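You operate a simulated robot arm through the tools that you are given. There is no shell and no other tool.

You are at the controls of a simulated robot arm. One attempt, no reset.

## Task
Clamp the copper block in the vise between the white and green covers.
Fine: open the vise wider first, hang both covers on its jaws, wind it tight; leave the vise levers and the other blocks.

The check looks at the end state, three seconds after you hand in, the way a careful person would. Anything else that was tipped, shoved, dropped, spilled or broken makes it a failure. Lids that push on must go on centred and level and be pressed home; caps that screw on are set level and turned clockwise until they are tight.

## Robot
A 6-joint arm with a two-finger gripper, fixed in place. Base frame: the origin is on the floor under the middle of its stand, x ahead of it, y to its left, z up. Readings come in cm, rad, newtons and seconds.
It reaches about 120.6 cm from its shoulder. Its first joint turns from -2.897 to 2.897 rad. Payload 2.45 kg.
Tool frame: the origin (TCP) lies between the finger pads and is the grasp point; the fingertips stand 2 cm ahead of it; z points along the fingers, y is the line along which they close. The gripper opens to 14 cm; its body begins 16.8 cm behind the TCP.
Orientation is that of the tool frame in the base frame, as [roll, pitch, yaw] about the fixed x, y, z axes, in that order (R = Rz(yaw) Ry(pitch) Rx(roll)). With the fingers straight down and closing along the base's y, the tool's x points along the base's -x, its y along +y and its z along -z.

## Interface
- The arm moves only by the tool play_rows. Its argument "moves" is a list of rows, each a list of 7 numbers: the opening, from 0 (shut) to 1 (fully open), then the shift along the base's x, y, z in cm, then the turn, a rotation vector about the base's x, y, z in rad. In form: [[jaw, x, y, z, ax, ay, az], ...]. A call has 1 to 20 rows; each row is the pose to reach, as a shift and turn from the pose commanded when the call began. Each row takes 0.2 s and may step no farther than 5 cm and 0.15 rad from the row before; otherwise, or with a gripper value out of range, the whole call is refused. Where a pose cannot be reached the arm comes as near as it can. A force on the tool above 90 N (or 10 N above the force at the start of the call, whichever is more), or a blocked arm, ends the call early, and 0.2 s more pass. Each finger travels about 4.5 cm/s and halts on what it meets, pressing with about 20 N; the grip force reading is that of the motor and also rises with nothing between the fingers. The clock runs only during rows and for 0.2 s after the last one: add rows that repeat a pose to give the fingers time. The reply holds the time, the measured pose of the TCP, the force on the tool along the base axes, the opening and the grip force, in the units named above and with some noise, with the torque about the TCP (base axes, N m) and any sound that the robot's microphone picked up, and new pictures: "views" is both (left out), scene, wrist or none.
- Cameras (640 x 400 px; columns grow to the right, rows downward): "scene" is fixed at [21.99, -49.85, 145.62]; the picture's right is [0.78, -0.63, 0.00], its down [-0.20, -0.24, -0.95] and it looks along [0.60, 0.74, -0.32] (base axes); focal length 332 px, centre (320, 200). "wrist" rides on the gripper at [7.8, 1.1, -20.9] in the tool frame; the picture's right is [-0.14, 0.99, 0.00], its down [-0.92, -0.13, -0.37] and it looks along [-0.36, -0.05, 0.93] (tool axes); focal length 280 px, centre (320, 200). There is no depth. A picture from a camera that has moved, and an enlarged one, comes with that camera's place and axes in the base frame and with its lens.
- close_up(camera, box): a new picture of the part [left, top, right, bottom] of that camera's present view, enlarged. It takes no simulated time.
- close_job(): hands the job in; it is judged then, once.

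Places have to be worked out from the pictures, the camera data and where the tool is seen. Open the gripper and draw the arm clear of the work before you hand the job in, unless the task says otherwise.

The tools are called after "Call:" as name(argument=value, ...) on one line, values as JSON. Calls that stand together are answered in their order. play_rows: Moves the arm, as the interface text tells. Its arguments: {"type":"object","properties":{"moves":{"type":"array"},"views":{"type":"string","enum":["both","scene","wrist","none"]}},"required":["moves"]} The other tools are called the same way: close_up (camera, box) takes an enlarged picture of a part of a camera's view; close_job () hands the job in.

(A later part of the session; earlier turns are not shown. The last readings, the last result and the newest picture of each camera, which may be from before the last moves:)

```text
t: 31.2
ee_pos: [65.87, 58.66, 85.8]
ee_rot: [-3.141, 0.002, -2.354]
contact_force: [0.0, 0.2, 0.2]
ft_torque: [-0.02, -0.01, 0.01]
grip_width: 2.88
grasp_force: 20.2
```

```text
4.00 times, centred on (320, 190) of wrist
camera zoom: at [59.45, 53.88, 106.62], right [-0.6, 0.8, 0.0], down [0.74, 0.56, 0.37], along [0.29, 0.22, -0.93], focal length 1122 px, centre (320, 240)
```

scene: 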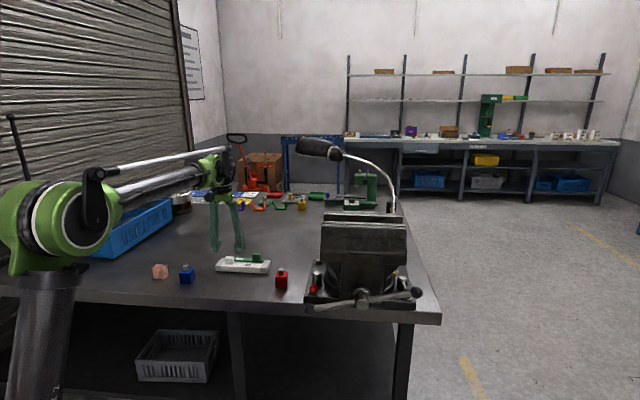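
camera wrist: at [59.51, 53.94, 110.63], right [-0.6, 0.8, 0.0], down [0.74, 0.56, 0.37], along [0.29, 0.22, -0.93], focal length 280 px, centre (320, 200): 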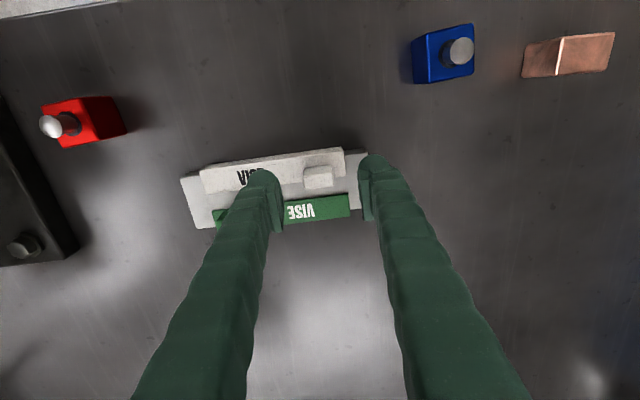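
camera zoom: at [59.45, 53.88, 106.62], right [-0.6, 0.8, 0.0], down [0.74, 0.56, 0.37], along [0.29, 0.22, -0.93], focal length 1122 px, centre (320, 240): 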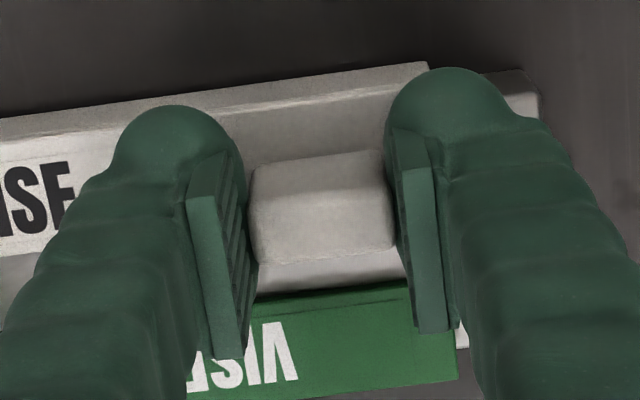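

The gripper holds the white knob (2.88 cm wide, 20 N). I'll lift straight up and check that only the white cover comes along.

Call:
play_rows(moves=[[0.1, 0, 0, 0.8, 0, 0, 0], [0.1, 0, 0, 2, 0, 0, 0], [0.1, 0, 0, 4, 0, 0, 0], [0.1, 0, 0, 7, 0, 0, 0], [0.1, 0, 0, 10, 0, 0, 0], [0.1, 0, 0, 10, 0, 0, 0]], views="both")

Call:
close_up(camera="scene", box=[200, 215, 290, 285])

Call:
close_up(camera="wrist", box=[200, 130, 400, 250])

```text
t: 32.6
ee_pos: [65.91, 58.57, 95.59]
ee_rot: [-3.142, 0.0, -2.356]
contact_force: [0.4, 0.1, -0.5]
ft_torque: [0.02, 0.01, 0.01]
grip_width: 2.87
grasp_force: 20.1
camera wrist: at [59.48, 53.76, 116.47], right [-0.6, 0.8, 0.0], down [0.74, 0.56, 0.37], along [0.29, 0.22, -0.93], focal length 280 px, centre (320, 200)
```

scene: 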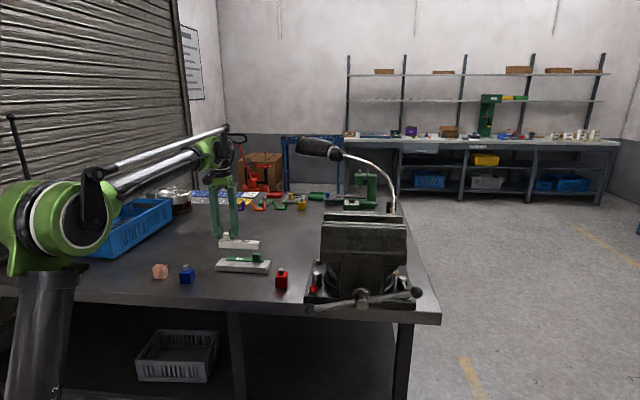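
wrist: 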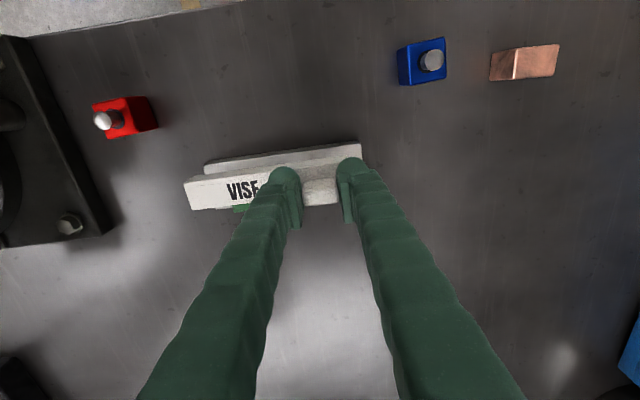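

```text
5.71 times, centred on (245, 250) of scene
camera zoom: at [21.99, -49.85, 145.62], right [0.78, -0.63, 0.0], down [-0.2, -0.24, -0.95], along [0.6, 0.74, -0.32], focal length 1895 px, centre (749, -86)
```

zoom: 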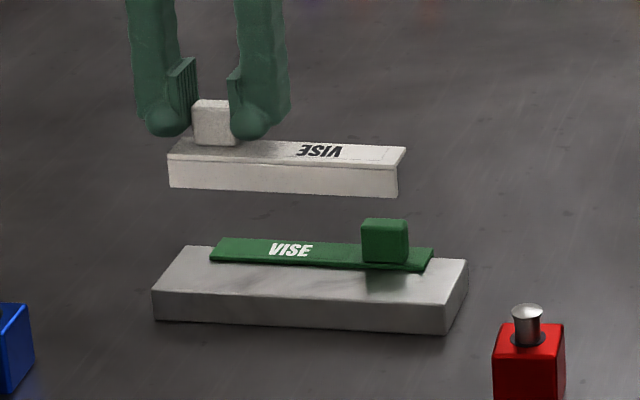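

```text
3.20 times, centred on (300, 190) of wrist
camera zoom: at [59.48, 53.76, 116.47], right [-0.6, 0.8, 0.0], down [0.74, 0.56, 0.37], along [0.29, 0.22, -0.93], focal length 897 px, centre (384, 232)
```

zoom: 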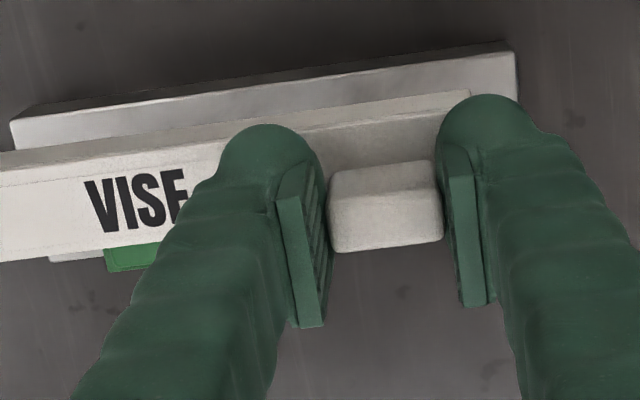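

The white cover came off cleanly; its plate is about 0.45 cm thick and 2.2 cm deep, and it is about 14.5 cm long. I'll carry it at z≈119.5 to above the rear jaw (n≈69.4, u≈49).

Call:
play_rows(moves=[[0.1, 0, 0, 4.5, 0, 0, 0], [0.1, 0, 0, 9.3, 0, 0, 0], [0.1, 0, 0, 14.1, 0, 0, 0], [0.1, 0, 0, 18.9, 0, 0, 0], [0.1, 0, -1, 23, 0, 0, 0], [0.1, 0.7, -4, 24, 0, 0, 0], [0.1, 2.3, -8, 24, 0, 0, 0], [0.1, 4.0, -12.3, 24, 0, 0, 0], [0.1, 5.7, -16.6, 24, 0, 0, 0], [0.1, 7.4, -20.9, 24, 0, 0, 0], [0.1, 9.1, -25.2, 24, 0, 0, 0], [0.1, 10.8, -29.5, 24, 0, 0, 0], [0.1, 12.5, -33.8, 24, 0, 0, 0], [0.1, 14.2, -38.1, 24, 0, 0, 0], [0.1, 15.9, -41.5, 24, 0, 0, 0], [0.1, 17.2, -43.5, 24, 0, 0, 0], [0.1, 17.9, -44.3, 24, 0, 0, 0], [0.1, 17.9, -44.3, 24, 0, 0, 0]], views="both")

Call:
close_up(camera="wrist", box=[140, 110, 400, 270])

Call:
close_up(camera="scene", box=[300, 180, 430, 260])

```text
t: 36.4
ee_pos: [83.84, 14.34, 119.72]
ee_rot: [-3.142, 0.0, -2.356]
contact_force: [0.6, -0.9, 1.1]
ft_torque: [-0.01, -0.03, 0.0]
grip_width: 2.87
grasp_force: 20.3
camera wrist: at [77.39, 9.62, 140.62], right [-0.6, 0.8, 0.0], down [0.74, 0.56, 0.37], along [0.29, 0.22, -0.93], focal length 280 px, centre (320, 200)
```

scene: 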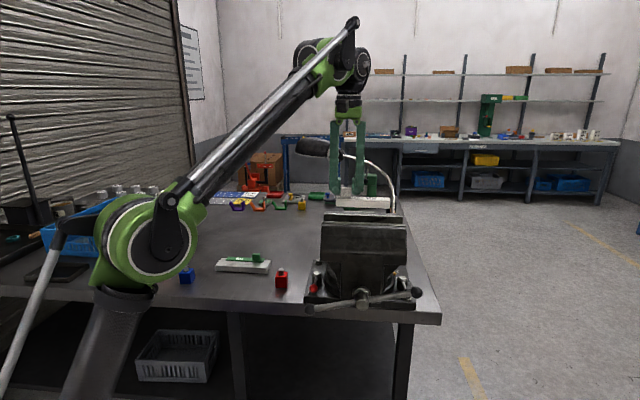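
wrist: 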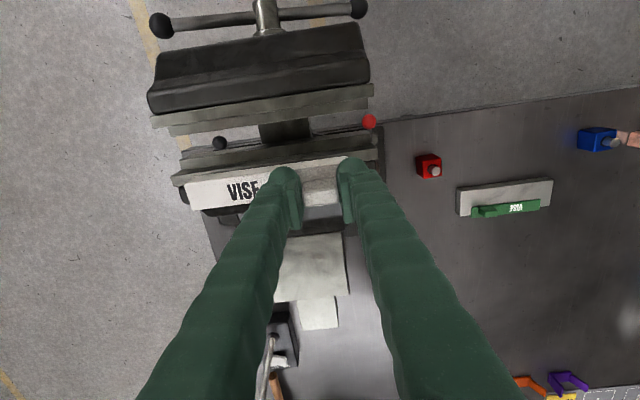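

```text
2.46 times, centred on (270, 190) of wrist
camera zoom: at [77.39, 9.62, 140.62], right [-0.6, 0.8, 0.0], down [0.74, 0.56, 0.37], along [0.29, 0.22, -0.93], focal length 690 px, centre (443, 225)
```

zoom: 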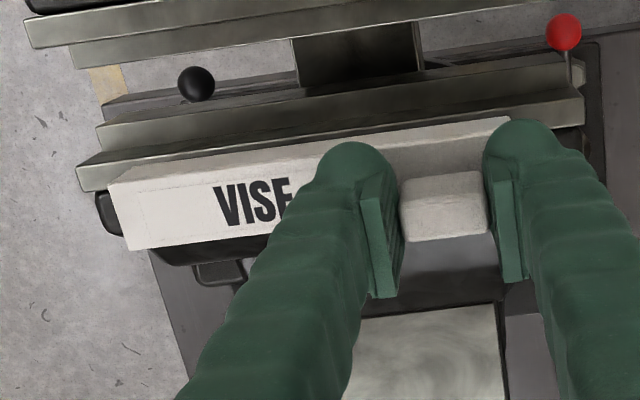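

```text
4.92 times, centred on (365, 220) of scene
camera zoom: at [21.99, -49.85, 145.62], right [0.78, -0.63, 0.0], down [-0.2, -0.24, -0.95], along [0.6, 0.74, -0.32], focal length 1633 px, centre (98, 102)
```

zoom: 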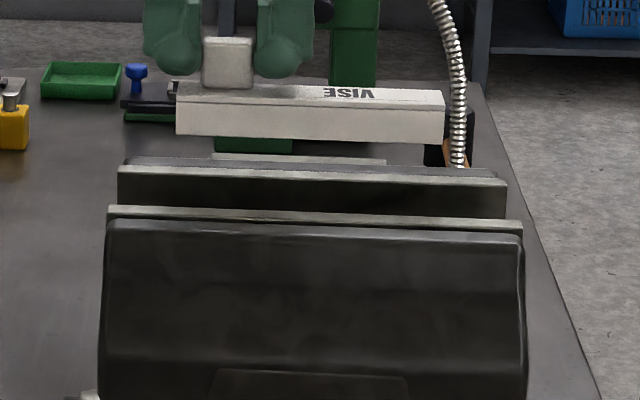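

I need finer detail of the plate edge against the rear jaw, so I'll enlarge the left and right parts of this view.

Call:
close_up(camera="wrist", box=[160, 130, 280, 230])

Call:
close_up(camera="wrist", box=[280, 100, 400, 200])

Call:
close_up(camera="scene", box=[310, 180, 370, 240])

Call:
close_up(camera="scene", box=[360, 180, 420, 240])

```text
4.00 times, centred on (220, 180) of wrist
camera zoom: at [77.39, 9.62, 140.62], right [-0.6, 0.8, 0.0], down [0.74, 0.56, 0.37], along [0.29, 0.22, -0.93], focal length 1122 px, centre (720, 280)
```

zoom: 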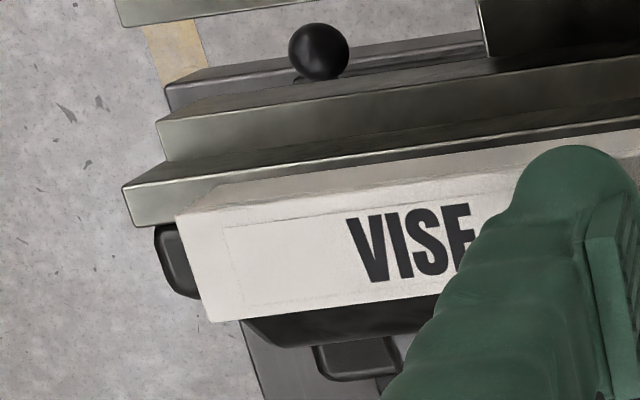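

```text
4.00 times, centred on (340, 150) of wrist
camera zoom: at [77.39, 9.62, 140.62], right [-0.6, 0.8, 0.0], down [0.74, 0.56, 0.37], along [0.29, 0.22, -0.93], focal length 1122 px, centre (240, 400)
```

zoom: 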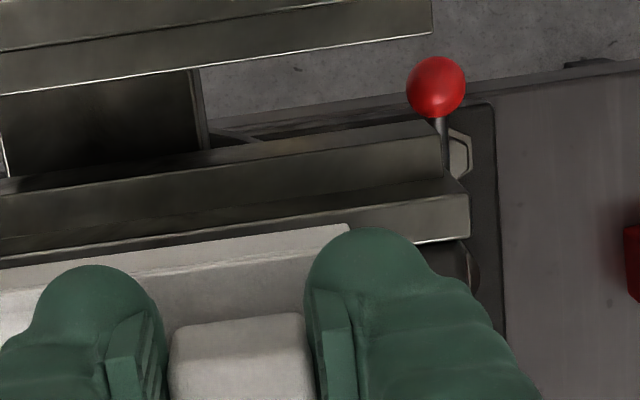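

```text
6.67 times, centred on (340, 210) of scene
camera zoom: at [21.99, -49.85, 145.62], right [0.78, -0.63, 0.0], down [-0.2, -0.24, -0.95], along [0.6, 0.74, -0.32], focal length 2211 px, centre (187, 133)
```

zoom: 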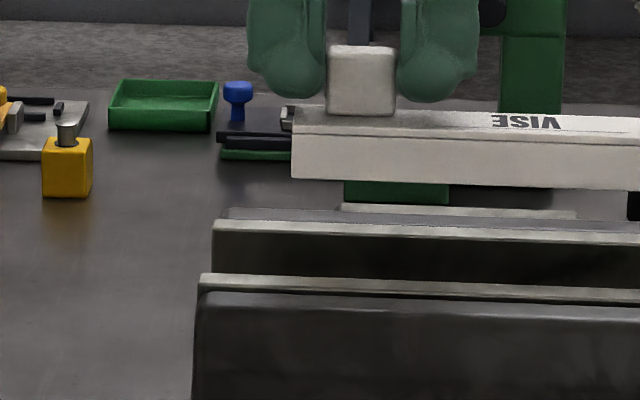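

```text
6.67 times, centred on (390, 210) of scene
camera zoom: at [21.99, -49.85, 145.62], right [0.78, -0.63, 0.0], down [-0.2, -0.24, -0.95], along [0.6, 0.74, -0.32], focal length 2211 px, centre (-147, 133)
```

zoom: 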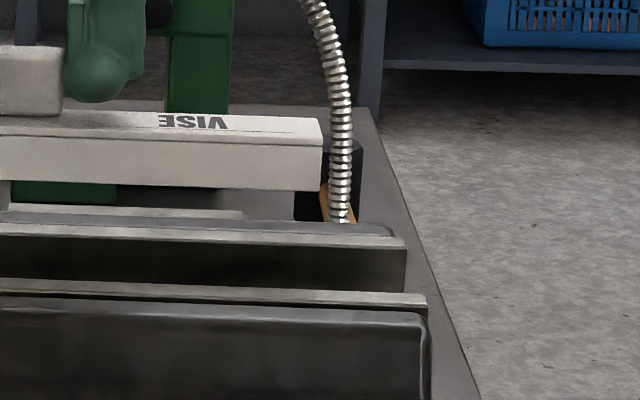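

The rear jaw's inner face reads n≈67.8, and the plate's inner surface sits right at that line. I'll shift 0.35 cm toward the front for clearance and lower to just above the jaw top, then check again.

Call:
play_rows(moves=[[0.1, -0.25, -0.25, 0, 0, 0, 0], [0.1, -0.25, -0.25, -1.2, 0, 0, 0], [0.1, -0.25, -0.25, -2.4, 0, 0, 0], [0.1, -0.25, -0.25, -2.9, 0, 0, 0], [0.1, -0.25, -0.25, -2.9, 0, 0, 0]], views="none")

Call:
close_up(camera="wrist", box=[160, 130, 280, 230])

Call:
close_up(camera="wrist", box=[280, 100, 400, 200])

Call:
close_up(camera="scene", box=[320, 180, 420, 240])

```text
t: 37.6
ee_pos: [83.55, 13.89, 116.94]
ee_rot: [-3.14, 0.002, -2.355]
contact_force: [-0.2, -0.2, -1.0]
ft_torque: [0.06, 0.04, 0.02]
grip_width: 2.86
grasp_force: 20.2
```

```text
4.00 times, centred on (220, 180) of wrist
camera zoom: at [77.13, 9.31, 137.72], right [-0.6, 0.8, 0.0], down [0.74, 0.56, 0.37], along [0.29, 0.22, -0.93], focal length 1122 px, centre (720, 280)
```

zoom: 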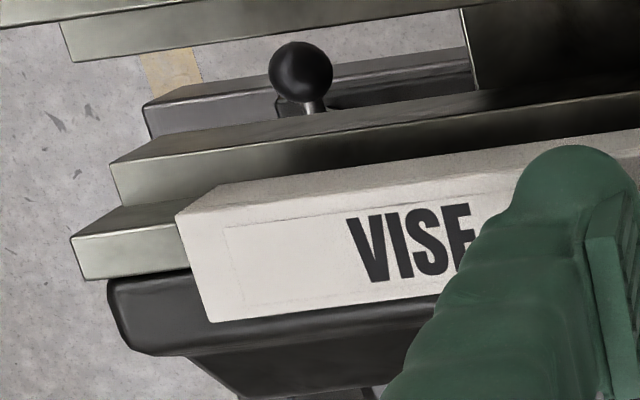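

```text
4.00 times, centred on (340, 150) of wrist
camera zoom: at [77.13, 9.31, 137.72], right [-0.6, 0.8, 0.0], down [0.74, 0.56, 0.37], along [0.29, 0.22, -0.93], focal length 1122 px, centre (240, 400)
```

zoom: 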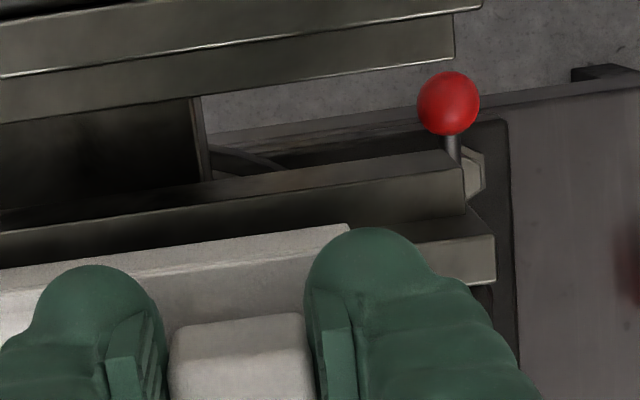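

```text
6.40 times, centred on (370, 210) of scene
camera zoom: at [21.99, -49.85, 145.62], right [0.78, -0.63, 0.0], down [-0.2, -0.24, -0.95], along [0.6, 0.74, -0.32], focal length 2122 px, centre (0, 136)
```

zoom: 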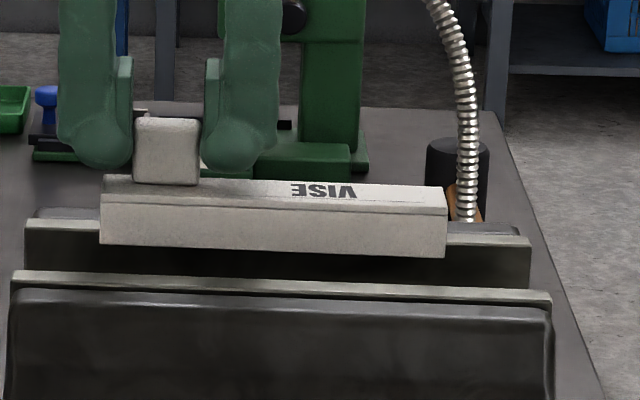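

The plate's inner face is now about 0.4 cm clear of the rear jaw face, so I'll lower it into the gap to z≈115.2 and watch the force.

Call:
play_rows(moves=[[0.1, 0, 0, -0.6, 0, 0, 0], [0.1, 0, 0, -1.2, 0, 0, 0], [0.1, 0, 0, -1.7, 0, 0, 0], [0.1, 0, 0, -1.7, 0, 0, 0]], views="none")

Call:
close_up(camera="wrist", box=[160, 130, 280, 230])

Call:
close_up(camera="scene", box=[320, 180, 420, 240])

```text
t: 38.6
ee_pos: [83.61, 13.97, 115.26]
ee_rot: [-3.141, 0.002, -2.356]
contact_force: [2.2, -0.9, 18.3]
ft_torque: [0.02, -0.08, -0.01]
grip_width: 2.84
grasp_force: 19.9
```

```text
4.00 times, centred on (220, 180) of wrist
camera zoom: at [77.05, 9.35, 136.05], right [-0.6, 0.8, 0.0], down [0.74, 0.56, 0.37], along [0.29, 0.22, -0.93], focal length 1122 px, centre (720, 280)
```

zoom: 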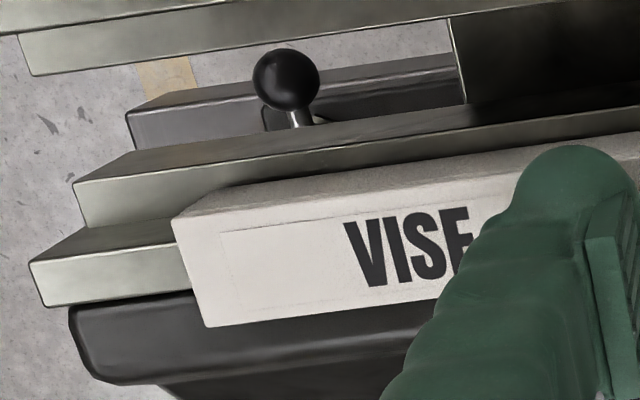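

```text
6.40 times, centred on (370, 210) of scene
camera zoom: at [21.99, -49.85, 145.62], right [0.78, -0.63, 0.0], down [-0.2, -0.24, -0.95], along [0.6, 0.74, -0.32], focal length 2122 px, centre (0, 136)
```

zoom: 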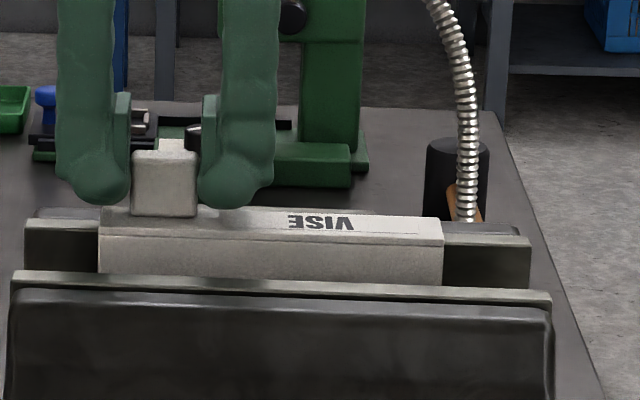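

The force rose to 18 N as the flange seated on the rear jaw top with the plate hanging in the gap. I'll relieve the pressure slightly, open the fingers, and check the cover before rising.

Call:
play_rows(moves=[[0.1, 0, 0, 0.2, 0, 0, 0], [0.1, 0, 0, 0.2, 0, 0, 0], [0.22, 0, 0, 0.2, 0, 0, 0], [0.32, 0, 0, 0.2, 0, 0, 0], [0.38, 0, 0, 0.2, 0, 0, 0], [0.38, 0, 0, 0.2, 0, 0, 0]], views="none")

Call:
close_up(camera="wrist", box=[160, 120, 400, 250])

Call:
close_up(camera="scene", box=[320, 180, 420, 240])

```text
t: 40.0
ee_pos: [83.55, 14.06, 115.44]
ee_rot: [3.141, 0.0, -2.356]
contact_force: [0.0, 0.6, 0.3]
ft_torque: [0.01, -0.04, 0.02]
grip_width: 5.34
grasp_force: 0.1
```

```text
2.67 times, centred on (280, 185) of wrist
camera zoom: at [77.09, 9.36, 136.22], right [-0.6, 0.8, 0.0], down [0.74, 0.56, 0.37], along [0.29, 0.22, -0.93], focal length 748 px, centre (427, 240)
```

zoom: 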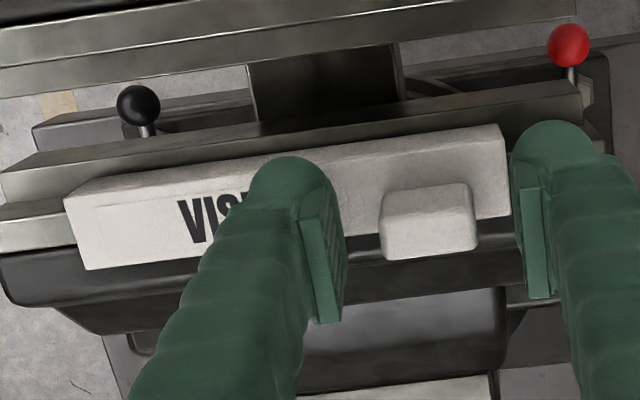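

```text
6.40 times, centred on (370, 210) of scene
camera zoom: at [21.99, -49.85, 145.62], right [0.78, -0.63, 0.0], down [-0.2, -0.24, -0.95], along [0.6, 0.74, -0.32], focal length 2122 px, centre (0, 136)
```

zoom: 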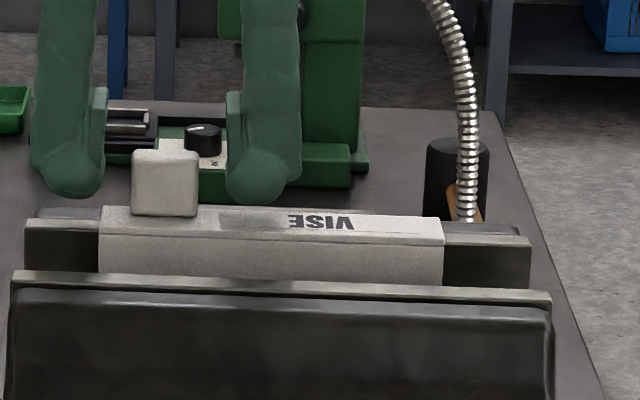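

The white cover sits level on the rear jaw on its own. I'll rise straight up and go back to the green cover (knob estimated near n=90.5, u=14.2).

Call:
play_rows(moves=[[0.4, 0, 0, 2, 0, 0, 0], [0.5, 0, 0, 5.5, 0, 0, 0], [0.5, -0.5, 2, 7, 0, 0, 0], [0.5, -1.5, 6.5, 7, 0, 0, 0], [0.5, -2.5, 11.3, 7, 0, 0, 0], [0.5, -3.5, 16.1, 7, 0, 0, 0], [0.5, -4.5, 20.9, 7, 0, 0, 0], [0.5, -5.5, 25.7, 7, 0, 0, 0], [0.5, -6.5, 30.5, 7, 0, 0, 0], [0.5, -7.5, 35, 6, 0, 0, 0], [0.5, -8.8, 38.5, 3, 0, 0, 0], [0.5, -9.5, 39.9, -1.5, 0, 0, 0], [0.5, -9.5, 39.9, -6.4, 0, 0, 0], [0.5, -9.5, 39.9, -11.3, 0, 0, 0], [0.5, -9.5, 39.9, -16, 0, 0, 0], [0.5, -9.5, 39.9, -19.4, 0, 0, 0], [0.5, -9.5, 39.9, -19.4, 0, 0, 0]], views="both")

Call:
close_up(camera="wrist", box=[240, 120, 400, 220])

Call:
close_up(camera="scene", box=[205, 225, 285, 275])

Call:
close_up(camera="scene", box=[320, 180, 420, 240])

```text
t: 43.6
ee_pos: [73.98, 53.96, 96.02]
ee_rot: [3.141, 0.001, -2.357]
contact_force: [-0.1, 0.3, -0.7]
ft_torque: [0.0, 0.01, -0.01]
grip_width: 7.01
grasp_force: 0.0
out of reach, approached as far as the arm can: row 8, 9, 10, 11
camera wrist: at [67.55, 49.32, 116.87], right [-0.6, 0.8, 0.0], down [0.74, 0.56, 0.37], along [0.29, 0.22, -0.93], focal length 280 px, centre (320, 200)
```

scene: 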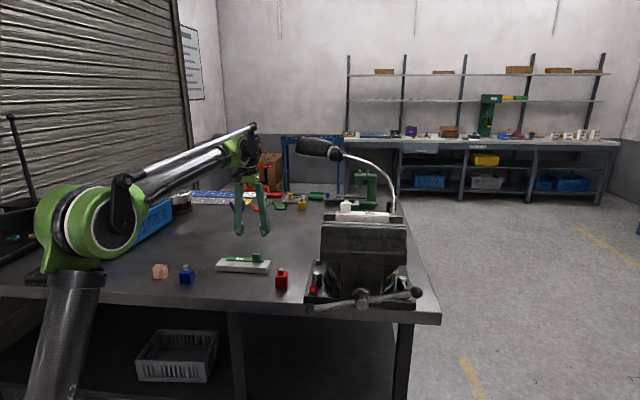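
wrist: 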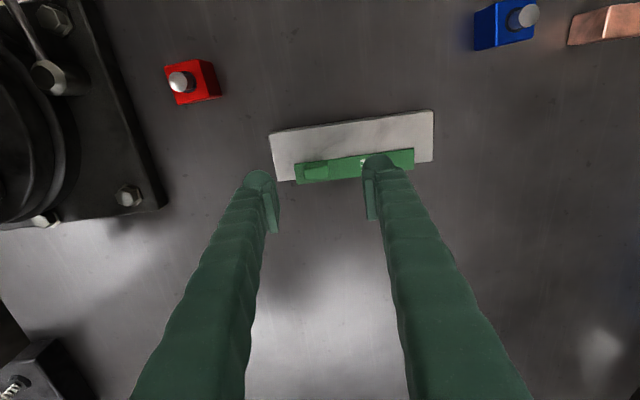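

```text
4.00 times, centred on (320, 170) of wrist
camera zoom: at [67.55, 49.32, 116.87], right [-0.6, 0.8, 0.0], down [0.74, 0.56, 0.37], along [0.29, 0.22, -0.93], focal length 1122 px, centre (320, 320)
```

zoom: 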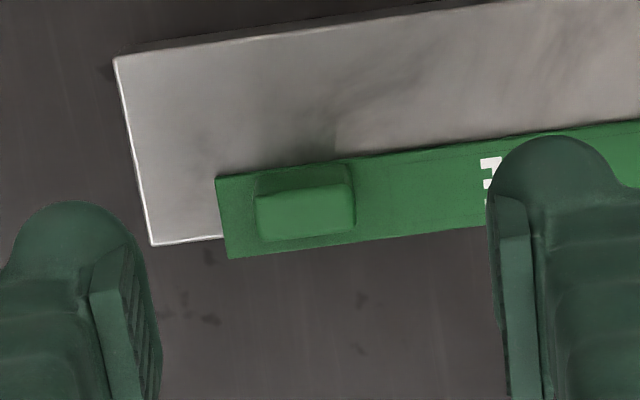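

```text
8.00 times, centred on (245, 250) of scene
camera zoom: at [21.99, -49.85, 145.62], right [0.78, -0.63, 0.0], down [-0.2, -0.24, -0.95], along [0.6, 0.74, -0.32], focal length 2653 px, centre (920, -200)
```

zoom: 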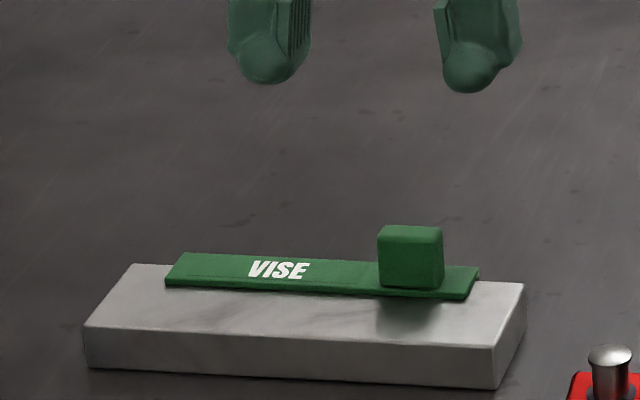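

```text
6.40 times, centred on (370, 210) of scene
camera zoom: at [21.99, -49.85, 145.62], right [0.78, -0.63, 0.0], down [-0.2, -0.24, -0.95], along [0.6, 0.74, -0.32], focal length 2122 px, centre (0, 136)
```

zoom: 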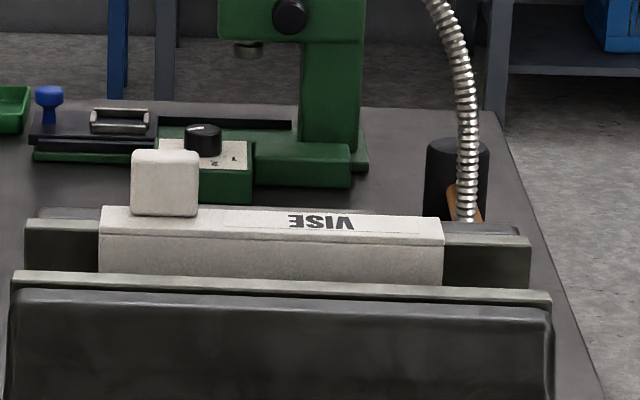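

The white cover stays put in the scene view. The green knob reads n≈91.3, u≈14.5, so I'll shift over it and come down to z≈87.5 for a check.

Call:
play_rows(moves=[[0.45, 0.5, 0.2, -2, 0, 0, 0], [0.4, 0.85, 0.35, -4.5, 0, 0, 0], [0.38, 0.85, 0.35, -7, 0, 0, 0], [0.38, 0.85, 0.35, -8.5, 0, 0, 0], [0.38, 0.85, 0.35, -8.5, 0, 0, 0]], views="none")

Call:
close_up(camera="wrist", box=[240, 140, 400, 240])

Call:
close_up(camera="scene", box=[205, 235, 285, 285])

```text
t: 44.8
ee_pos: [74.99, 54.25, 87.66]
ee_rot: [-3.141, 0.002, -2.356]
contact_force: [-0.6, -0.2, -0.7]
ft_torque: [0.02, 0.0, 0.0]
grip_width: 5.33
grasp_force: 0.1
```

```text
4.00 times, centred on (320, 190) of wrist
camera zoom: at [68.52, 49.55, 108.4], right [-0.6, 0.8, 0.0], down [0.74, 0.56, 0.37], along [0.29, 0.22, -0.93], focal length 1122 px, centre (320, 240)
```

zoom: 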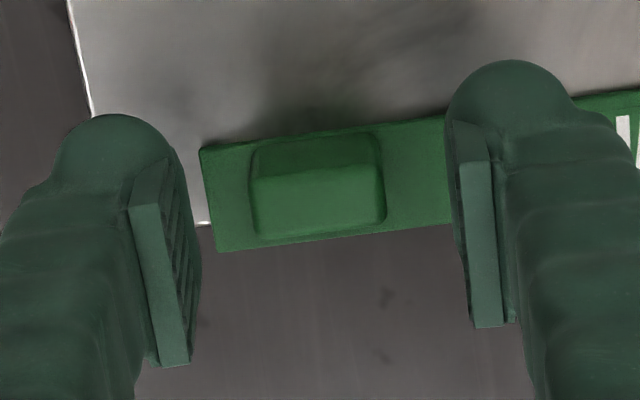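

```text
8.00 times, centred on (245, 260) of scene
camera zoom: at [21.99, -49.85, 145.62], right [0.78, -0.63, 0.0], down [-0.2, -0.24, -0.95], along [0.6, 0.74, -0.32], focal length 2653 px, centre (920, -280)
```

zoom: 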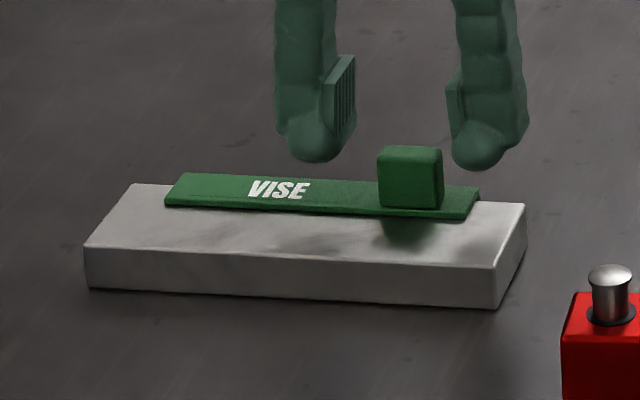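

The green knob is centred between the pads. I'll lower to z≈85.8 as before and close.

Call:
play_rows(moves=[[0.38, 0, 0, -0.8, 0, 0, 0], [0.38, 0, 0, -1.5, 0, 0, 0], [0.38, 0, 0, -1.85, 0, 0, 0], [0.38, 0, 0, -1.85, 0, 0, 0], [0.1, 0, 0, -1.85, 0, 0, 0], [0.1, 0, 0, -1.85, 0, 0, 0], [0.1, 0, 0, -1.85, 0, 0, 0], [0.1, 0, 0, -1.85, 0, 0, 0]], views="none")

Call:
close_up(camera="wrist", box=[240, 140, 400, 240])

Call:
close_up(camera="scene", box=[205, 235, 285, 285])

```text
t: 46.6
ee_pos: [74.85, 54.32, 85.74]
ee_rot: [-3.141, 0.003, -2.357]
contact_force: [-0.1, 0.0, -0.2]
ft_torque: [-0.04, -0.01, -0.02]
grip_width: 2.87
grasp_force: 20.1
```

```text
4.00 times, centred on (320, 190) of wrist
camera zoom: at [68.51, 49.56, 106.57], right [-0.6, 0.8, 0.0], down [0.74, 0.56, 0.37], along [0.29, 0.22, -0.93], focal length 1122 px, centre (320, 240)
```

zoom: 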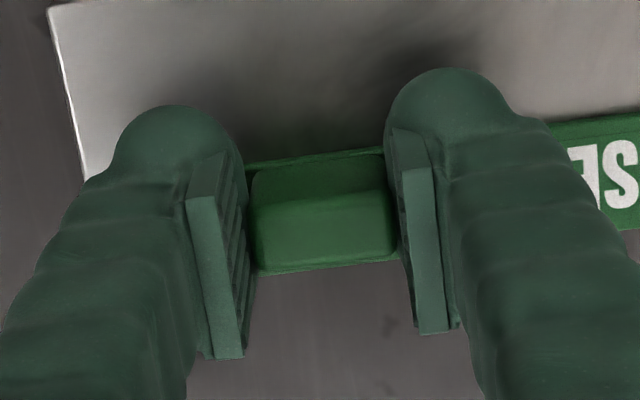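

```text
8.00 times, centred on (245, 260) of scene
camera zoom: at [21.99, -49.85, 145.62], right [0.78, -0.63, 0.0], down [-0.2, -0.24, -0.95], along [0.6, 0.74, -0.32], focal length 2653 px, centre (920, -280)
```

zoom: 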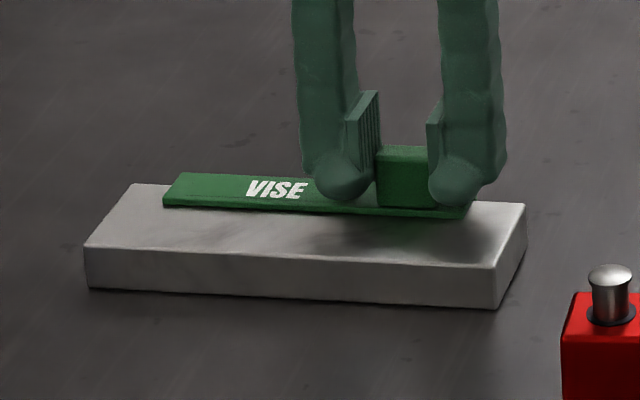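

The green knob is gripped at 2.87 cm. I'll lift it straight up and look at its plate.

Call:
play_rows(moves=[[0.1, 0, 0, 0.8, 0, 0, 0], [0.1, 0, 0, 2, 0, 0, 0], [0.1, 0, 0, 4, 0, 0, 0], [0.1, 0, 0, 7, 0, 0, 0], [0.1, 0, 0, 11, 0, 0, 0], [0.1, 0, 0, 11, 0, 0, 0]], views="none")

Call:
close_up(camera="scene", box=[200, 210, 300, 280])

Call:
close_up(camera="wrist", box=[240, 110, 480, 260])

```text
t: 48.0
ee_pos: [74.92, 54.23, 96.7]
ee_rot: [3.141, 0.002, -2.355]
contact_force: [-0.5, -0.7, 0.3]
ft_torque: [-0.05, -0.01, 0.03]
grip_width: 2.83
grasp_force: 20.3
```

```text
5.71 times, centred on (250, 245) of scene
camera zoom: at [21.99, -49.85, 145.62], right [0.78, -0.63, 0.0], down [-0.2, -0.24, -0.95], along [0.6, 0.74, -0.32], focal length 1895 px, centre (720, -57)
```

zoom: 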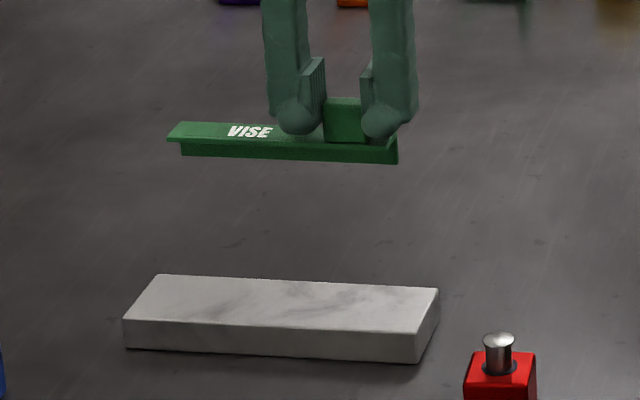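

```text
2.67 times, centred on (360, 185) of wrist
camera zoom: at [68.61, 49.43, 117.53], right [-0.6, 0.8, 0.0], down [0.74, 0.56, 0.37], along [0.29, 0.22, -0.93], focal length 748 px, centre (213, 240)
```

zoom: 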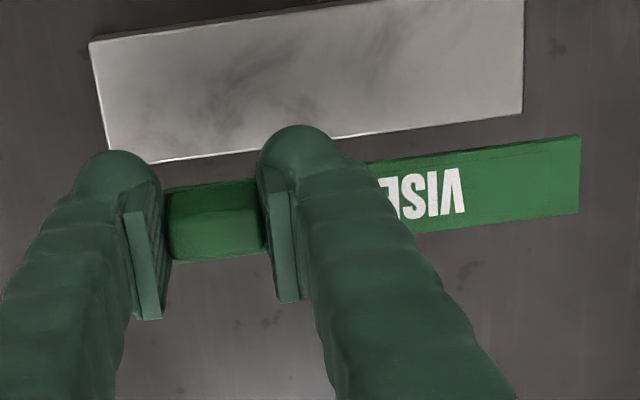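

The green cover's plate hangs on its far side as expected. I'll carry it around the front side, keeping well clear of the white knob, to above the front jaw (n≈61.7, u≈58, z≈120).

Call:
play_rows(moves=[[0.1, 0, 0, 4.8, 0, 0, 0], [0.1, 0, 0, 9.6, 0, 0, 0], [0.1, -1, -3, 13.2, 0, 0, 0], [0.1, -2.3, -7.2, 15.4, 0, 0, 0], [0.1, -3.7, -11.6, 17, 0, 0, 0], [0.1, -5.1, -16, 18.6, 0, 0, 0], [0.1, -6.5, -20.4, 20.2, 0, 0, 0], [0.1, -7.9, -24.8, 21.8, 0, 0, 0], [0.1, -9.2, -29, 23.2, 0, 0, 0], [0.1, -10.08, -31.8, 23.3, 0, 0, 0], [0.1, -6.78, -35.1, 23.3, 0, 0, 0], [0.1, -3.48, -38.4, 23.3, 0, 0, 0], [0.1, -0.18, -41.7, 23.3, 0, 0, 0], [0.1, 3.12, -45, 23.3, 0, 0, 0], [0.1, 6.42, -48.3, 23.3, 0, 0, 0], [0.1, 8.6, -50.5, 23.3, 0, 0, 0], [0.1, 9.72, -51.6, 23.3, 0, 0, 0], [0.1, 9.72, -51.6, 23.3, 0, 0, 0]], views="both")

Call:
close_up(camera="wrist", box=[220, 130, 380, 230])

Call:
close_up(camera="wrist", box=[340, 120, 500, 220])

Call:
close_up(camera="scene", box=[310, 160, 430, 240])

```text
t: 51.8
ee_pos: [84.67, 2.67, 120.2]
ee_rot: [3.14, 0.0, -2.356]
contact_force: [0.7, -0.6, -0.4]
ft_torque: [-0.03, -0.02, 0.01]
grip_width: 2.85
grasp_force: 19.6
camera wrist: at [78.14, -1.94, 140.98], right [-0.6, 0.8, 0.0], down [0.74, 0.56, 0.37], along [0.29, 0.22, -0.93], focal length 280 px, centre (320, 200)
```

scene: 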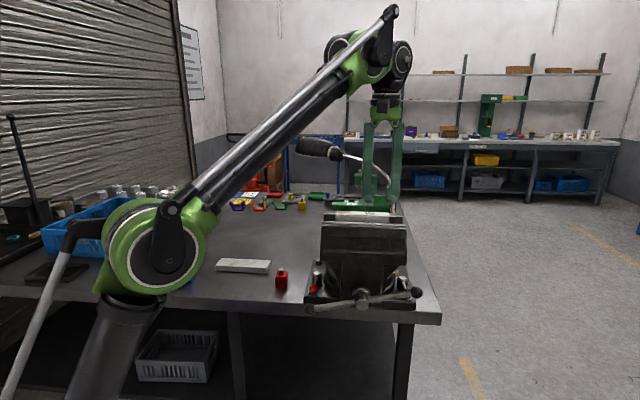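
wrist: 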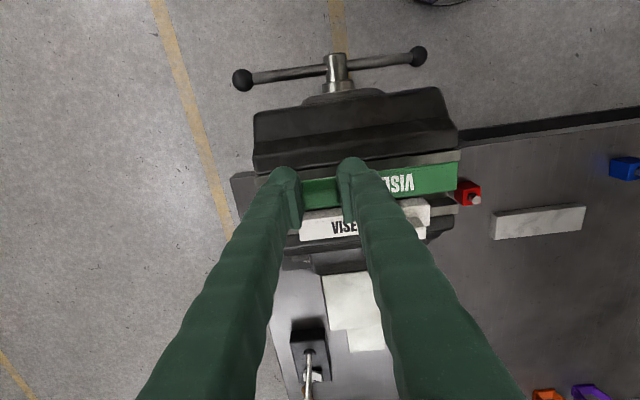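

```text
4.00 times, centred on (300, 180) of wrist
camera zoom: at [78.14, -1.94, 140.98], right [-0.6, 0.8, 0.0], down [0.74, 0.56, 0.37], along [0.29, 0.22, -0.93], focal length 1122 px, centre (400, 280)
```

zoom: 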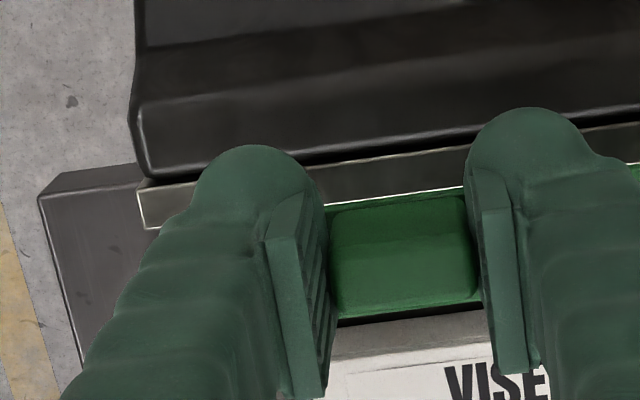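

```text
4.00 times, centred on (420, 170) of wrist
camera zoom: at [78.14, -1.94, 140.98], right [-0.6, 0.8, 0.0], down [0.74, 0.56, 0.37], along [0.29, 0.22, -0.93], focal length 1122 px, centre (-80, 320)
```

zoom: 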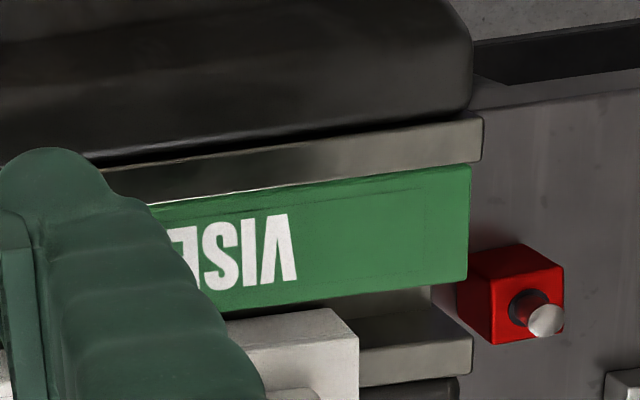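

```text
5.00 times, centred on (370, 200) of scene
camera zoom: at [21.99, -49.85, 145.62], right [0.78, -0.63, 0.0], down [-0.2, -0.24, -0.95], along [0.6, 0.74, -0.32], focal length 1658 px, centre (70, 200)
```

zoom: 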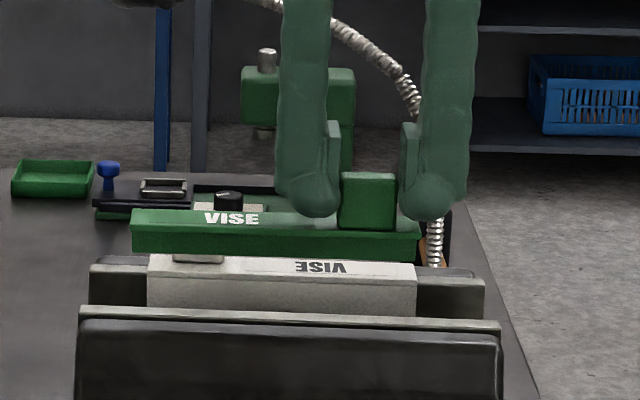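

The front jaw's inner face reads n≈62.65 and the green plate's inner side about 63.1, giving about 0.45 cm of clearance. I'll lower to z≈117.2 with a tiny forward trim and check once more.

Call:
play_rows(moves=[[0.1, -0.07, -0.07, -1.0, 0, 0, 0], [0.1, -0.07, -0.07, -2.0, 0, 0, 0], [0.1, -0.07, -0.07, -3.0, 0, 0, 0], [0.1, -0.07, -0.07, -3.0, 0, 0, 0]], views="none")

Call:
close_up(camera="wrist", box=[340, 120, 500, 220])

Call:
close_up(camera="wrist", box=[220, 130, 380, 230])

Call:
close_up(camera="scene", box=[310, 170, 430, 250])

```text
t: 52.8
ee_pos: [84.58, 2.74, 117.1]
ee_rot: [-3.14, 0.001, -2.357]
contact_force: [-0.1, -0.1, -0.1]
ft_torque: [0.01, -0.02, -0.01]
grip_width: 2.87
grasp_force: 20.2
```

```text
4.00 times, centred on (420, 170) of wrist
camera zoom: at [78.11, -2.06, 137.85], right [-0.6, 0.8, 0.0], down [0.74, 0.56, 0.37], along [0.29, 0.22, -0.93], focal length 1122 px, centre (-80, 320)
```

zoom: 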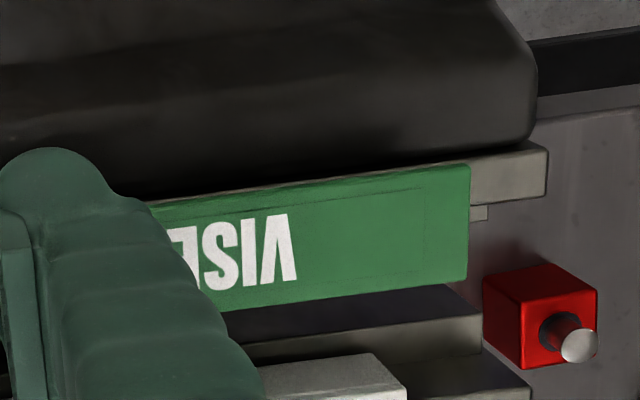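

```text
4.00 times, centred on (300, 180) of wrist
camera zoom: at [78.11, -2.06, 137.85], right [-0.6, 0.8, 0.0], down [0.74, 0.56, 0.37], along [0.29, 0.22, -0.93], focal length 1122 px, centre (400, 280)
```

zoom: 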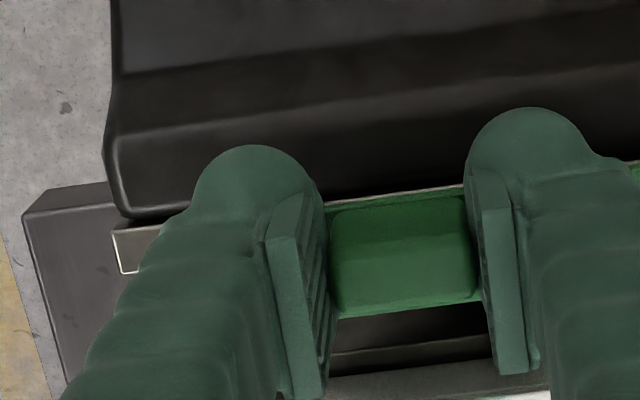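

```text
5.00 times, centred on (370, 210) of scene
camera zoom: at [21.99, -49.85, 145.62], right [0.78, -0.63, 0.0], down [-0.2, -0.24, -0.95], along [0.6, 0.74, -0.32], focal length 1658 px, centre (70, 150)
```

zoom: 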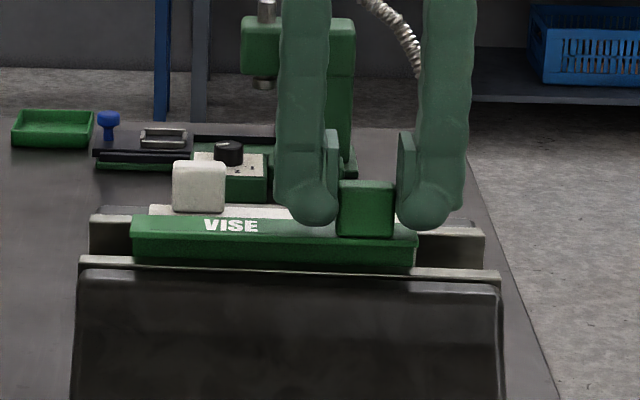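

Clearance still looks like about 0.45 cm and the plate bottom is about to enter the gap. I'll lower to just before seating.

Call:
play_rows(moves=[[0.1, -0.04, -0.04, -0.6, 0, 0, 0], [0.1, -0.04, -0.04, -1.2, 0, 0, 0], [0.1, -0.04, -0.04, -1.6, 0, 0, 0], [0.1, -0.04, -0.04, -1.6, 0, 0, 0]], views="none")

Call:
close_up(camera="wrist", box=[340, 120, 500, 220])

Call:
close_up(camera="scene", box=[310, 170, 430, 250])

```text
t: 53.8
ee_pos: [84.48, 2.63, 115.4]
ee_rot: [-3.141, 0.001, -2.355]
contact_force: [0.0, -0.1, -0.4]
ft_torque: [0.01, -0.02, 0.02]
grip_width: 2.86
grasp_force: 19.8
```

```text
4.00 times, centred on (420, 170) of wrist
camera zoom: at [78.09, -2.13, 136.19], right [-0.6, 0.8, 0.0], down [0.74, 0.56, 0.37], along [0.29, 0.22, -0.93], focal length 1122 px, centre (-80, 320)
```

zoom: 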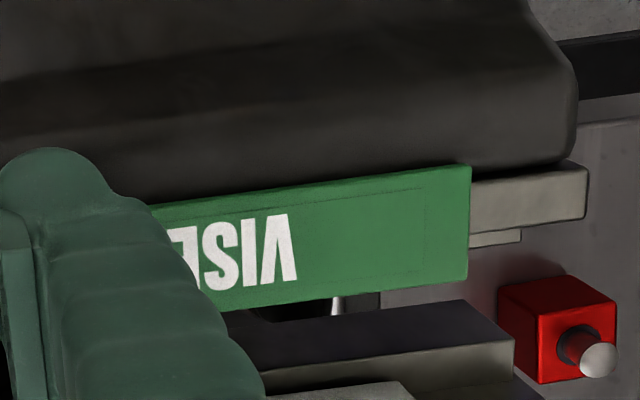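

```text
5.00 times, centred on (370, 210) of scene
camera zoom: at [21.99, -49.85, 145.62], right [0.78, -0.63, 0.0], down [-0.2, -0.24, -0.95], along [0.6, 0.74, -0.32], focal length 1658 px, centre (70, 150)
```

zoom: 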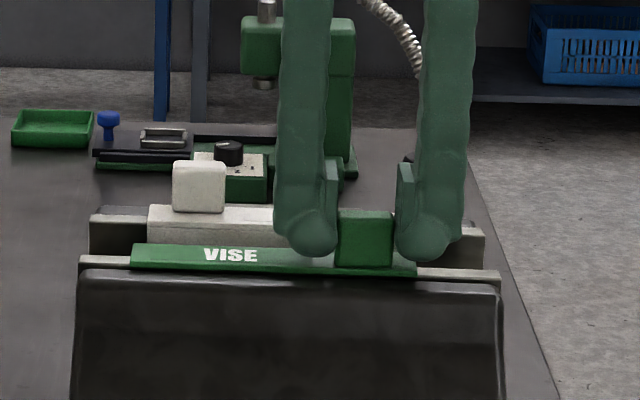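

The plate is in the gap with no contact force yet, so I'll settle the last couple of millimetres in small steps.

Call:
play_rows(moves=[[0.1, 0, 0, -0.1, 0, 0, 0], [0.1, 0, 0, -0.2, 0, 0, 0], [0.1, 0, 0, -0.2, 0, 0, 0]], views="none")

```text
t: 54.6
ee_pos: [84.48, 2.54, 115.27]
ee_rot: [-3.14, 0.001, -2.355]
contact_force: [3.3, 0.9, 18.2]
ft_torque: [0.1, -0.16, 0.0]
grip_width: 2.86
grasp_force: 19.9
```

It seated at the same height as the white cover (18 N at z≈115.27). I'll relieve, release and check.

Call:
play_rows(moves=[[0.1, 0, 0, 0.15, 0, 0, 0], [0.1, 0, 0, 0.15, 0, 0, 0], [0.22, 0, 0, 0.15, 0, 0, 0], [0.32, 0, 0, 0.15, 0, 0, 0], [0.38, 0, 0, 0.15, 0, 0, 0], [0.4, 0, 0, 1.5, 0, 0, 0], [0.5, 0, 0, 4.5, 0, 0, 0], [0.5, 0, 0, 7, 0, 0, 0], [0.5, 0, 0, 7, 0, 0, 0]], views="both")

Call:
close_up(camera="scene", box=[310, 180, 430, 260])

Call:
close_up(camera="wrist", box=[220, 130, 480, 270])

```text
t: 56.6
ee_pos: [84.43, 2.55, 122.11]
ee_rot: [-3.141, 0.002, -2.355]
contact_force: [-0.1, 0.4, -0.2]
ft_torque: [0.0, 0.0, 0.02]
grip_width: 6.99
grasp_force: 0.0
camera wrist: at [78.11, -2.15, 142.85], right [-0.6, 0.8, 0.0], down [0.74, 0.56, 0.37], along [0.29, 0.22, -0.93], focal length 280 px, centre (320, 200)
```

scene: 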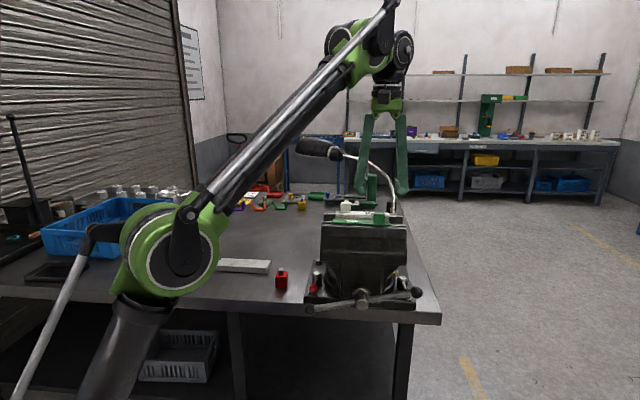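
wrist: 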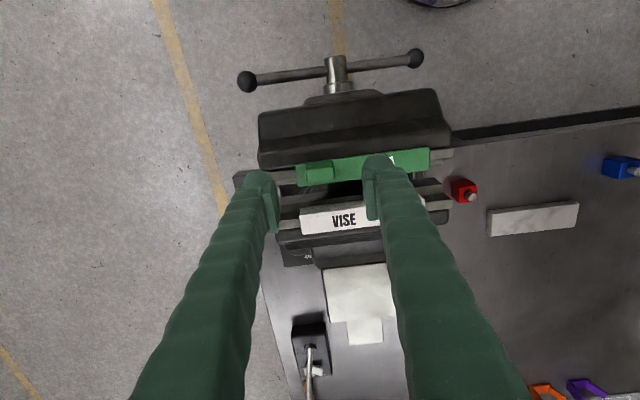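

```text
5.00 times, centred on (370, 220) of scene
camera zoom: at [21.99, -49.85, 145.62], right [0.78, -0.63, 0.0], down [-0.2, -0.24, -0.95], along [0.6, 0.74, -0.32], focal length 1658 px, centre (70, 100)
```

zoom: 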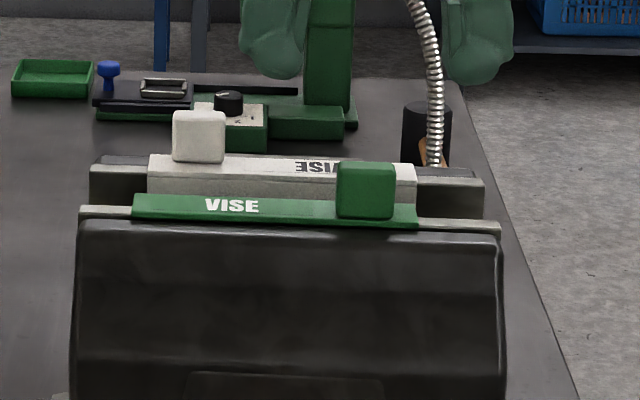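

```text
2.46 times, centred on (350, 200) of wrist
camera zoom: at [78.11, -2.15, 142.85], right [-0.6, 0.8, 0.0], down [0.74, 0.56, 0.37], along [0.29, 0.22, -0.93], focal length 690 px, centre (246, 200)
```

zoom: 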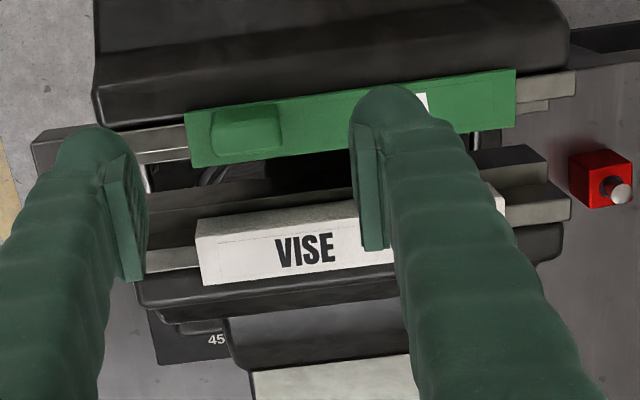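

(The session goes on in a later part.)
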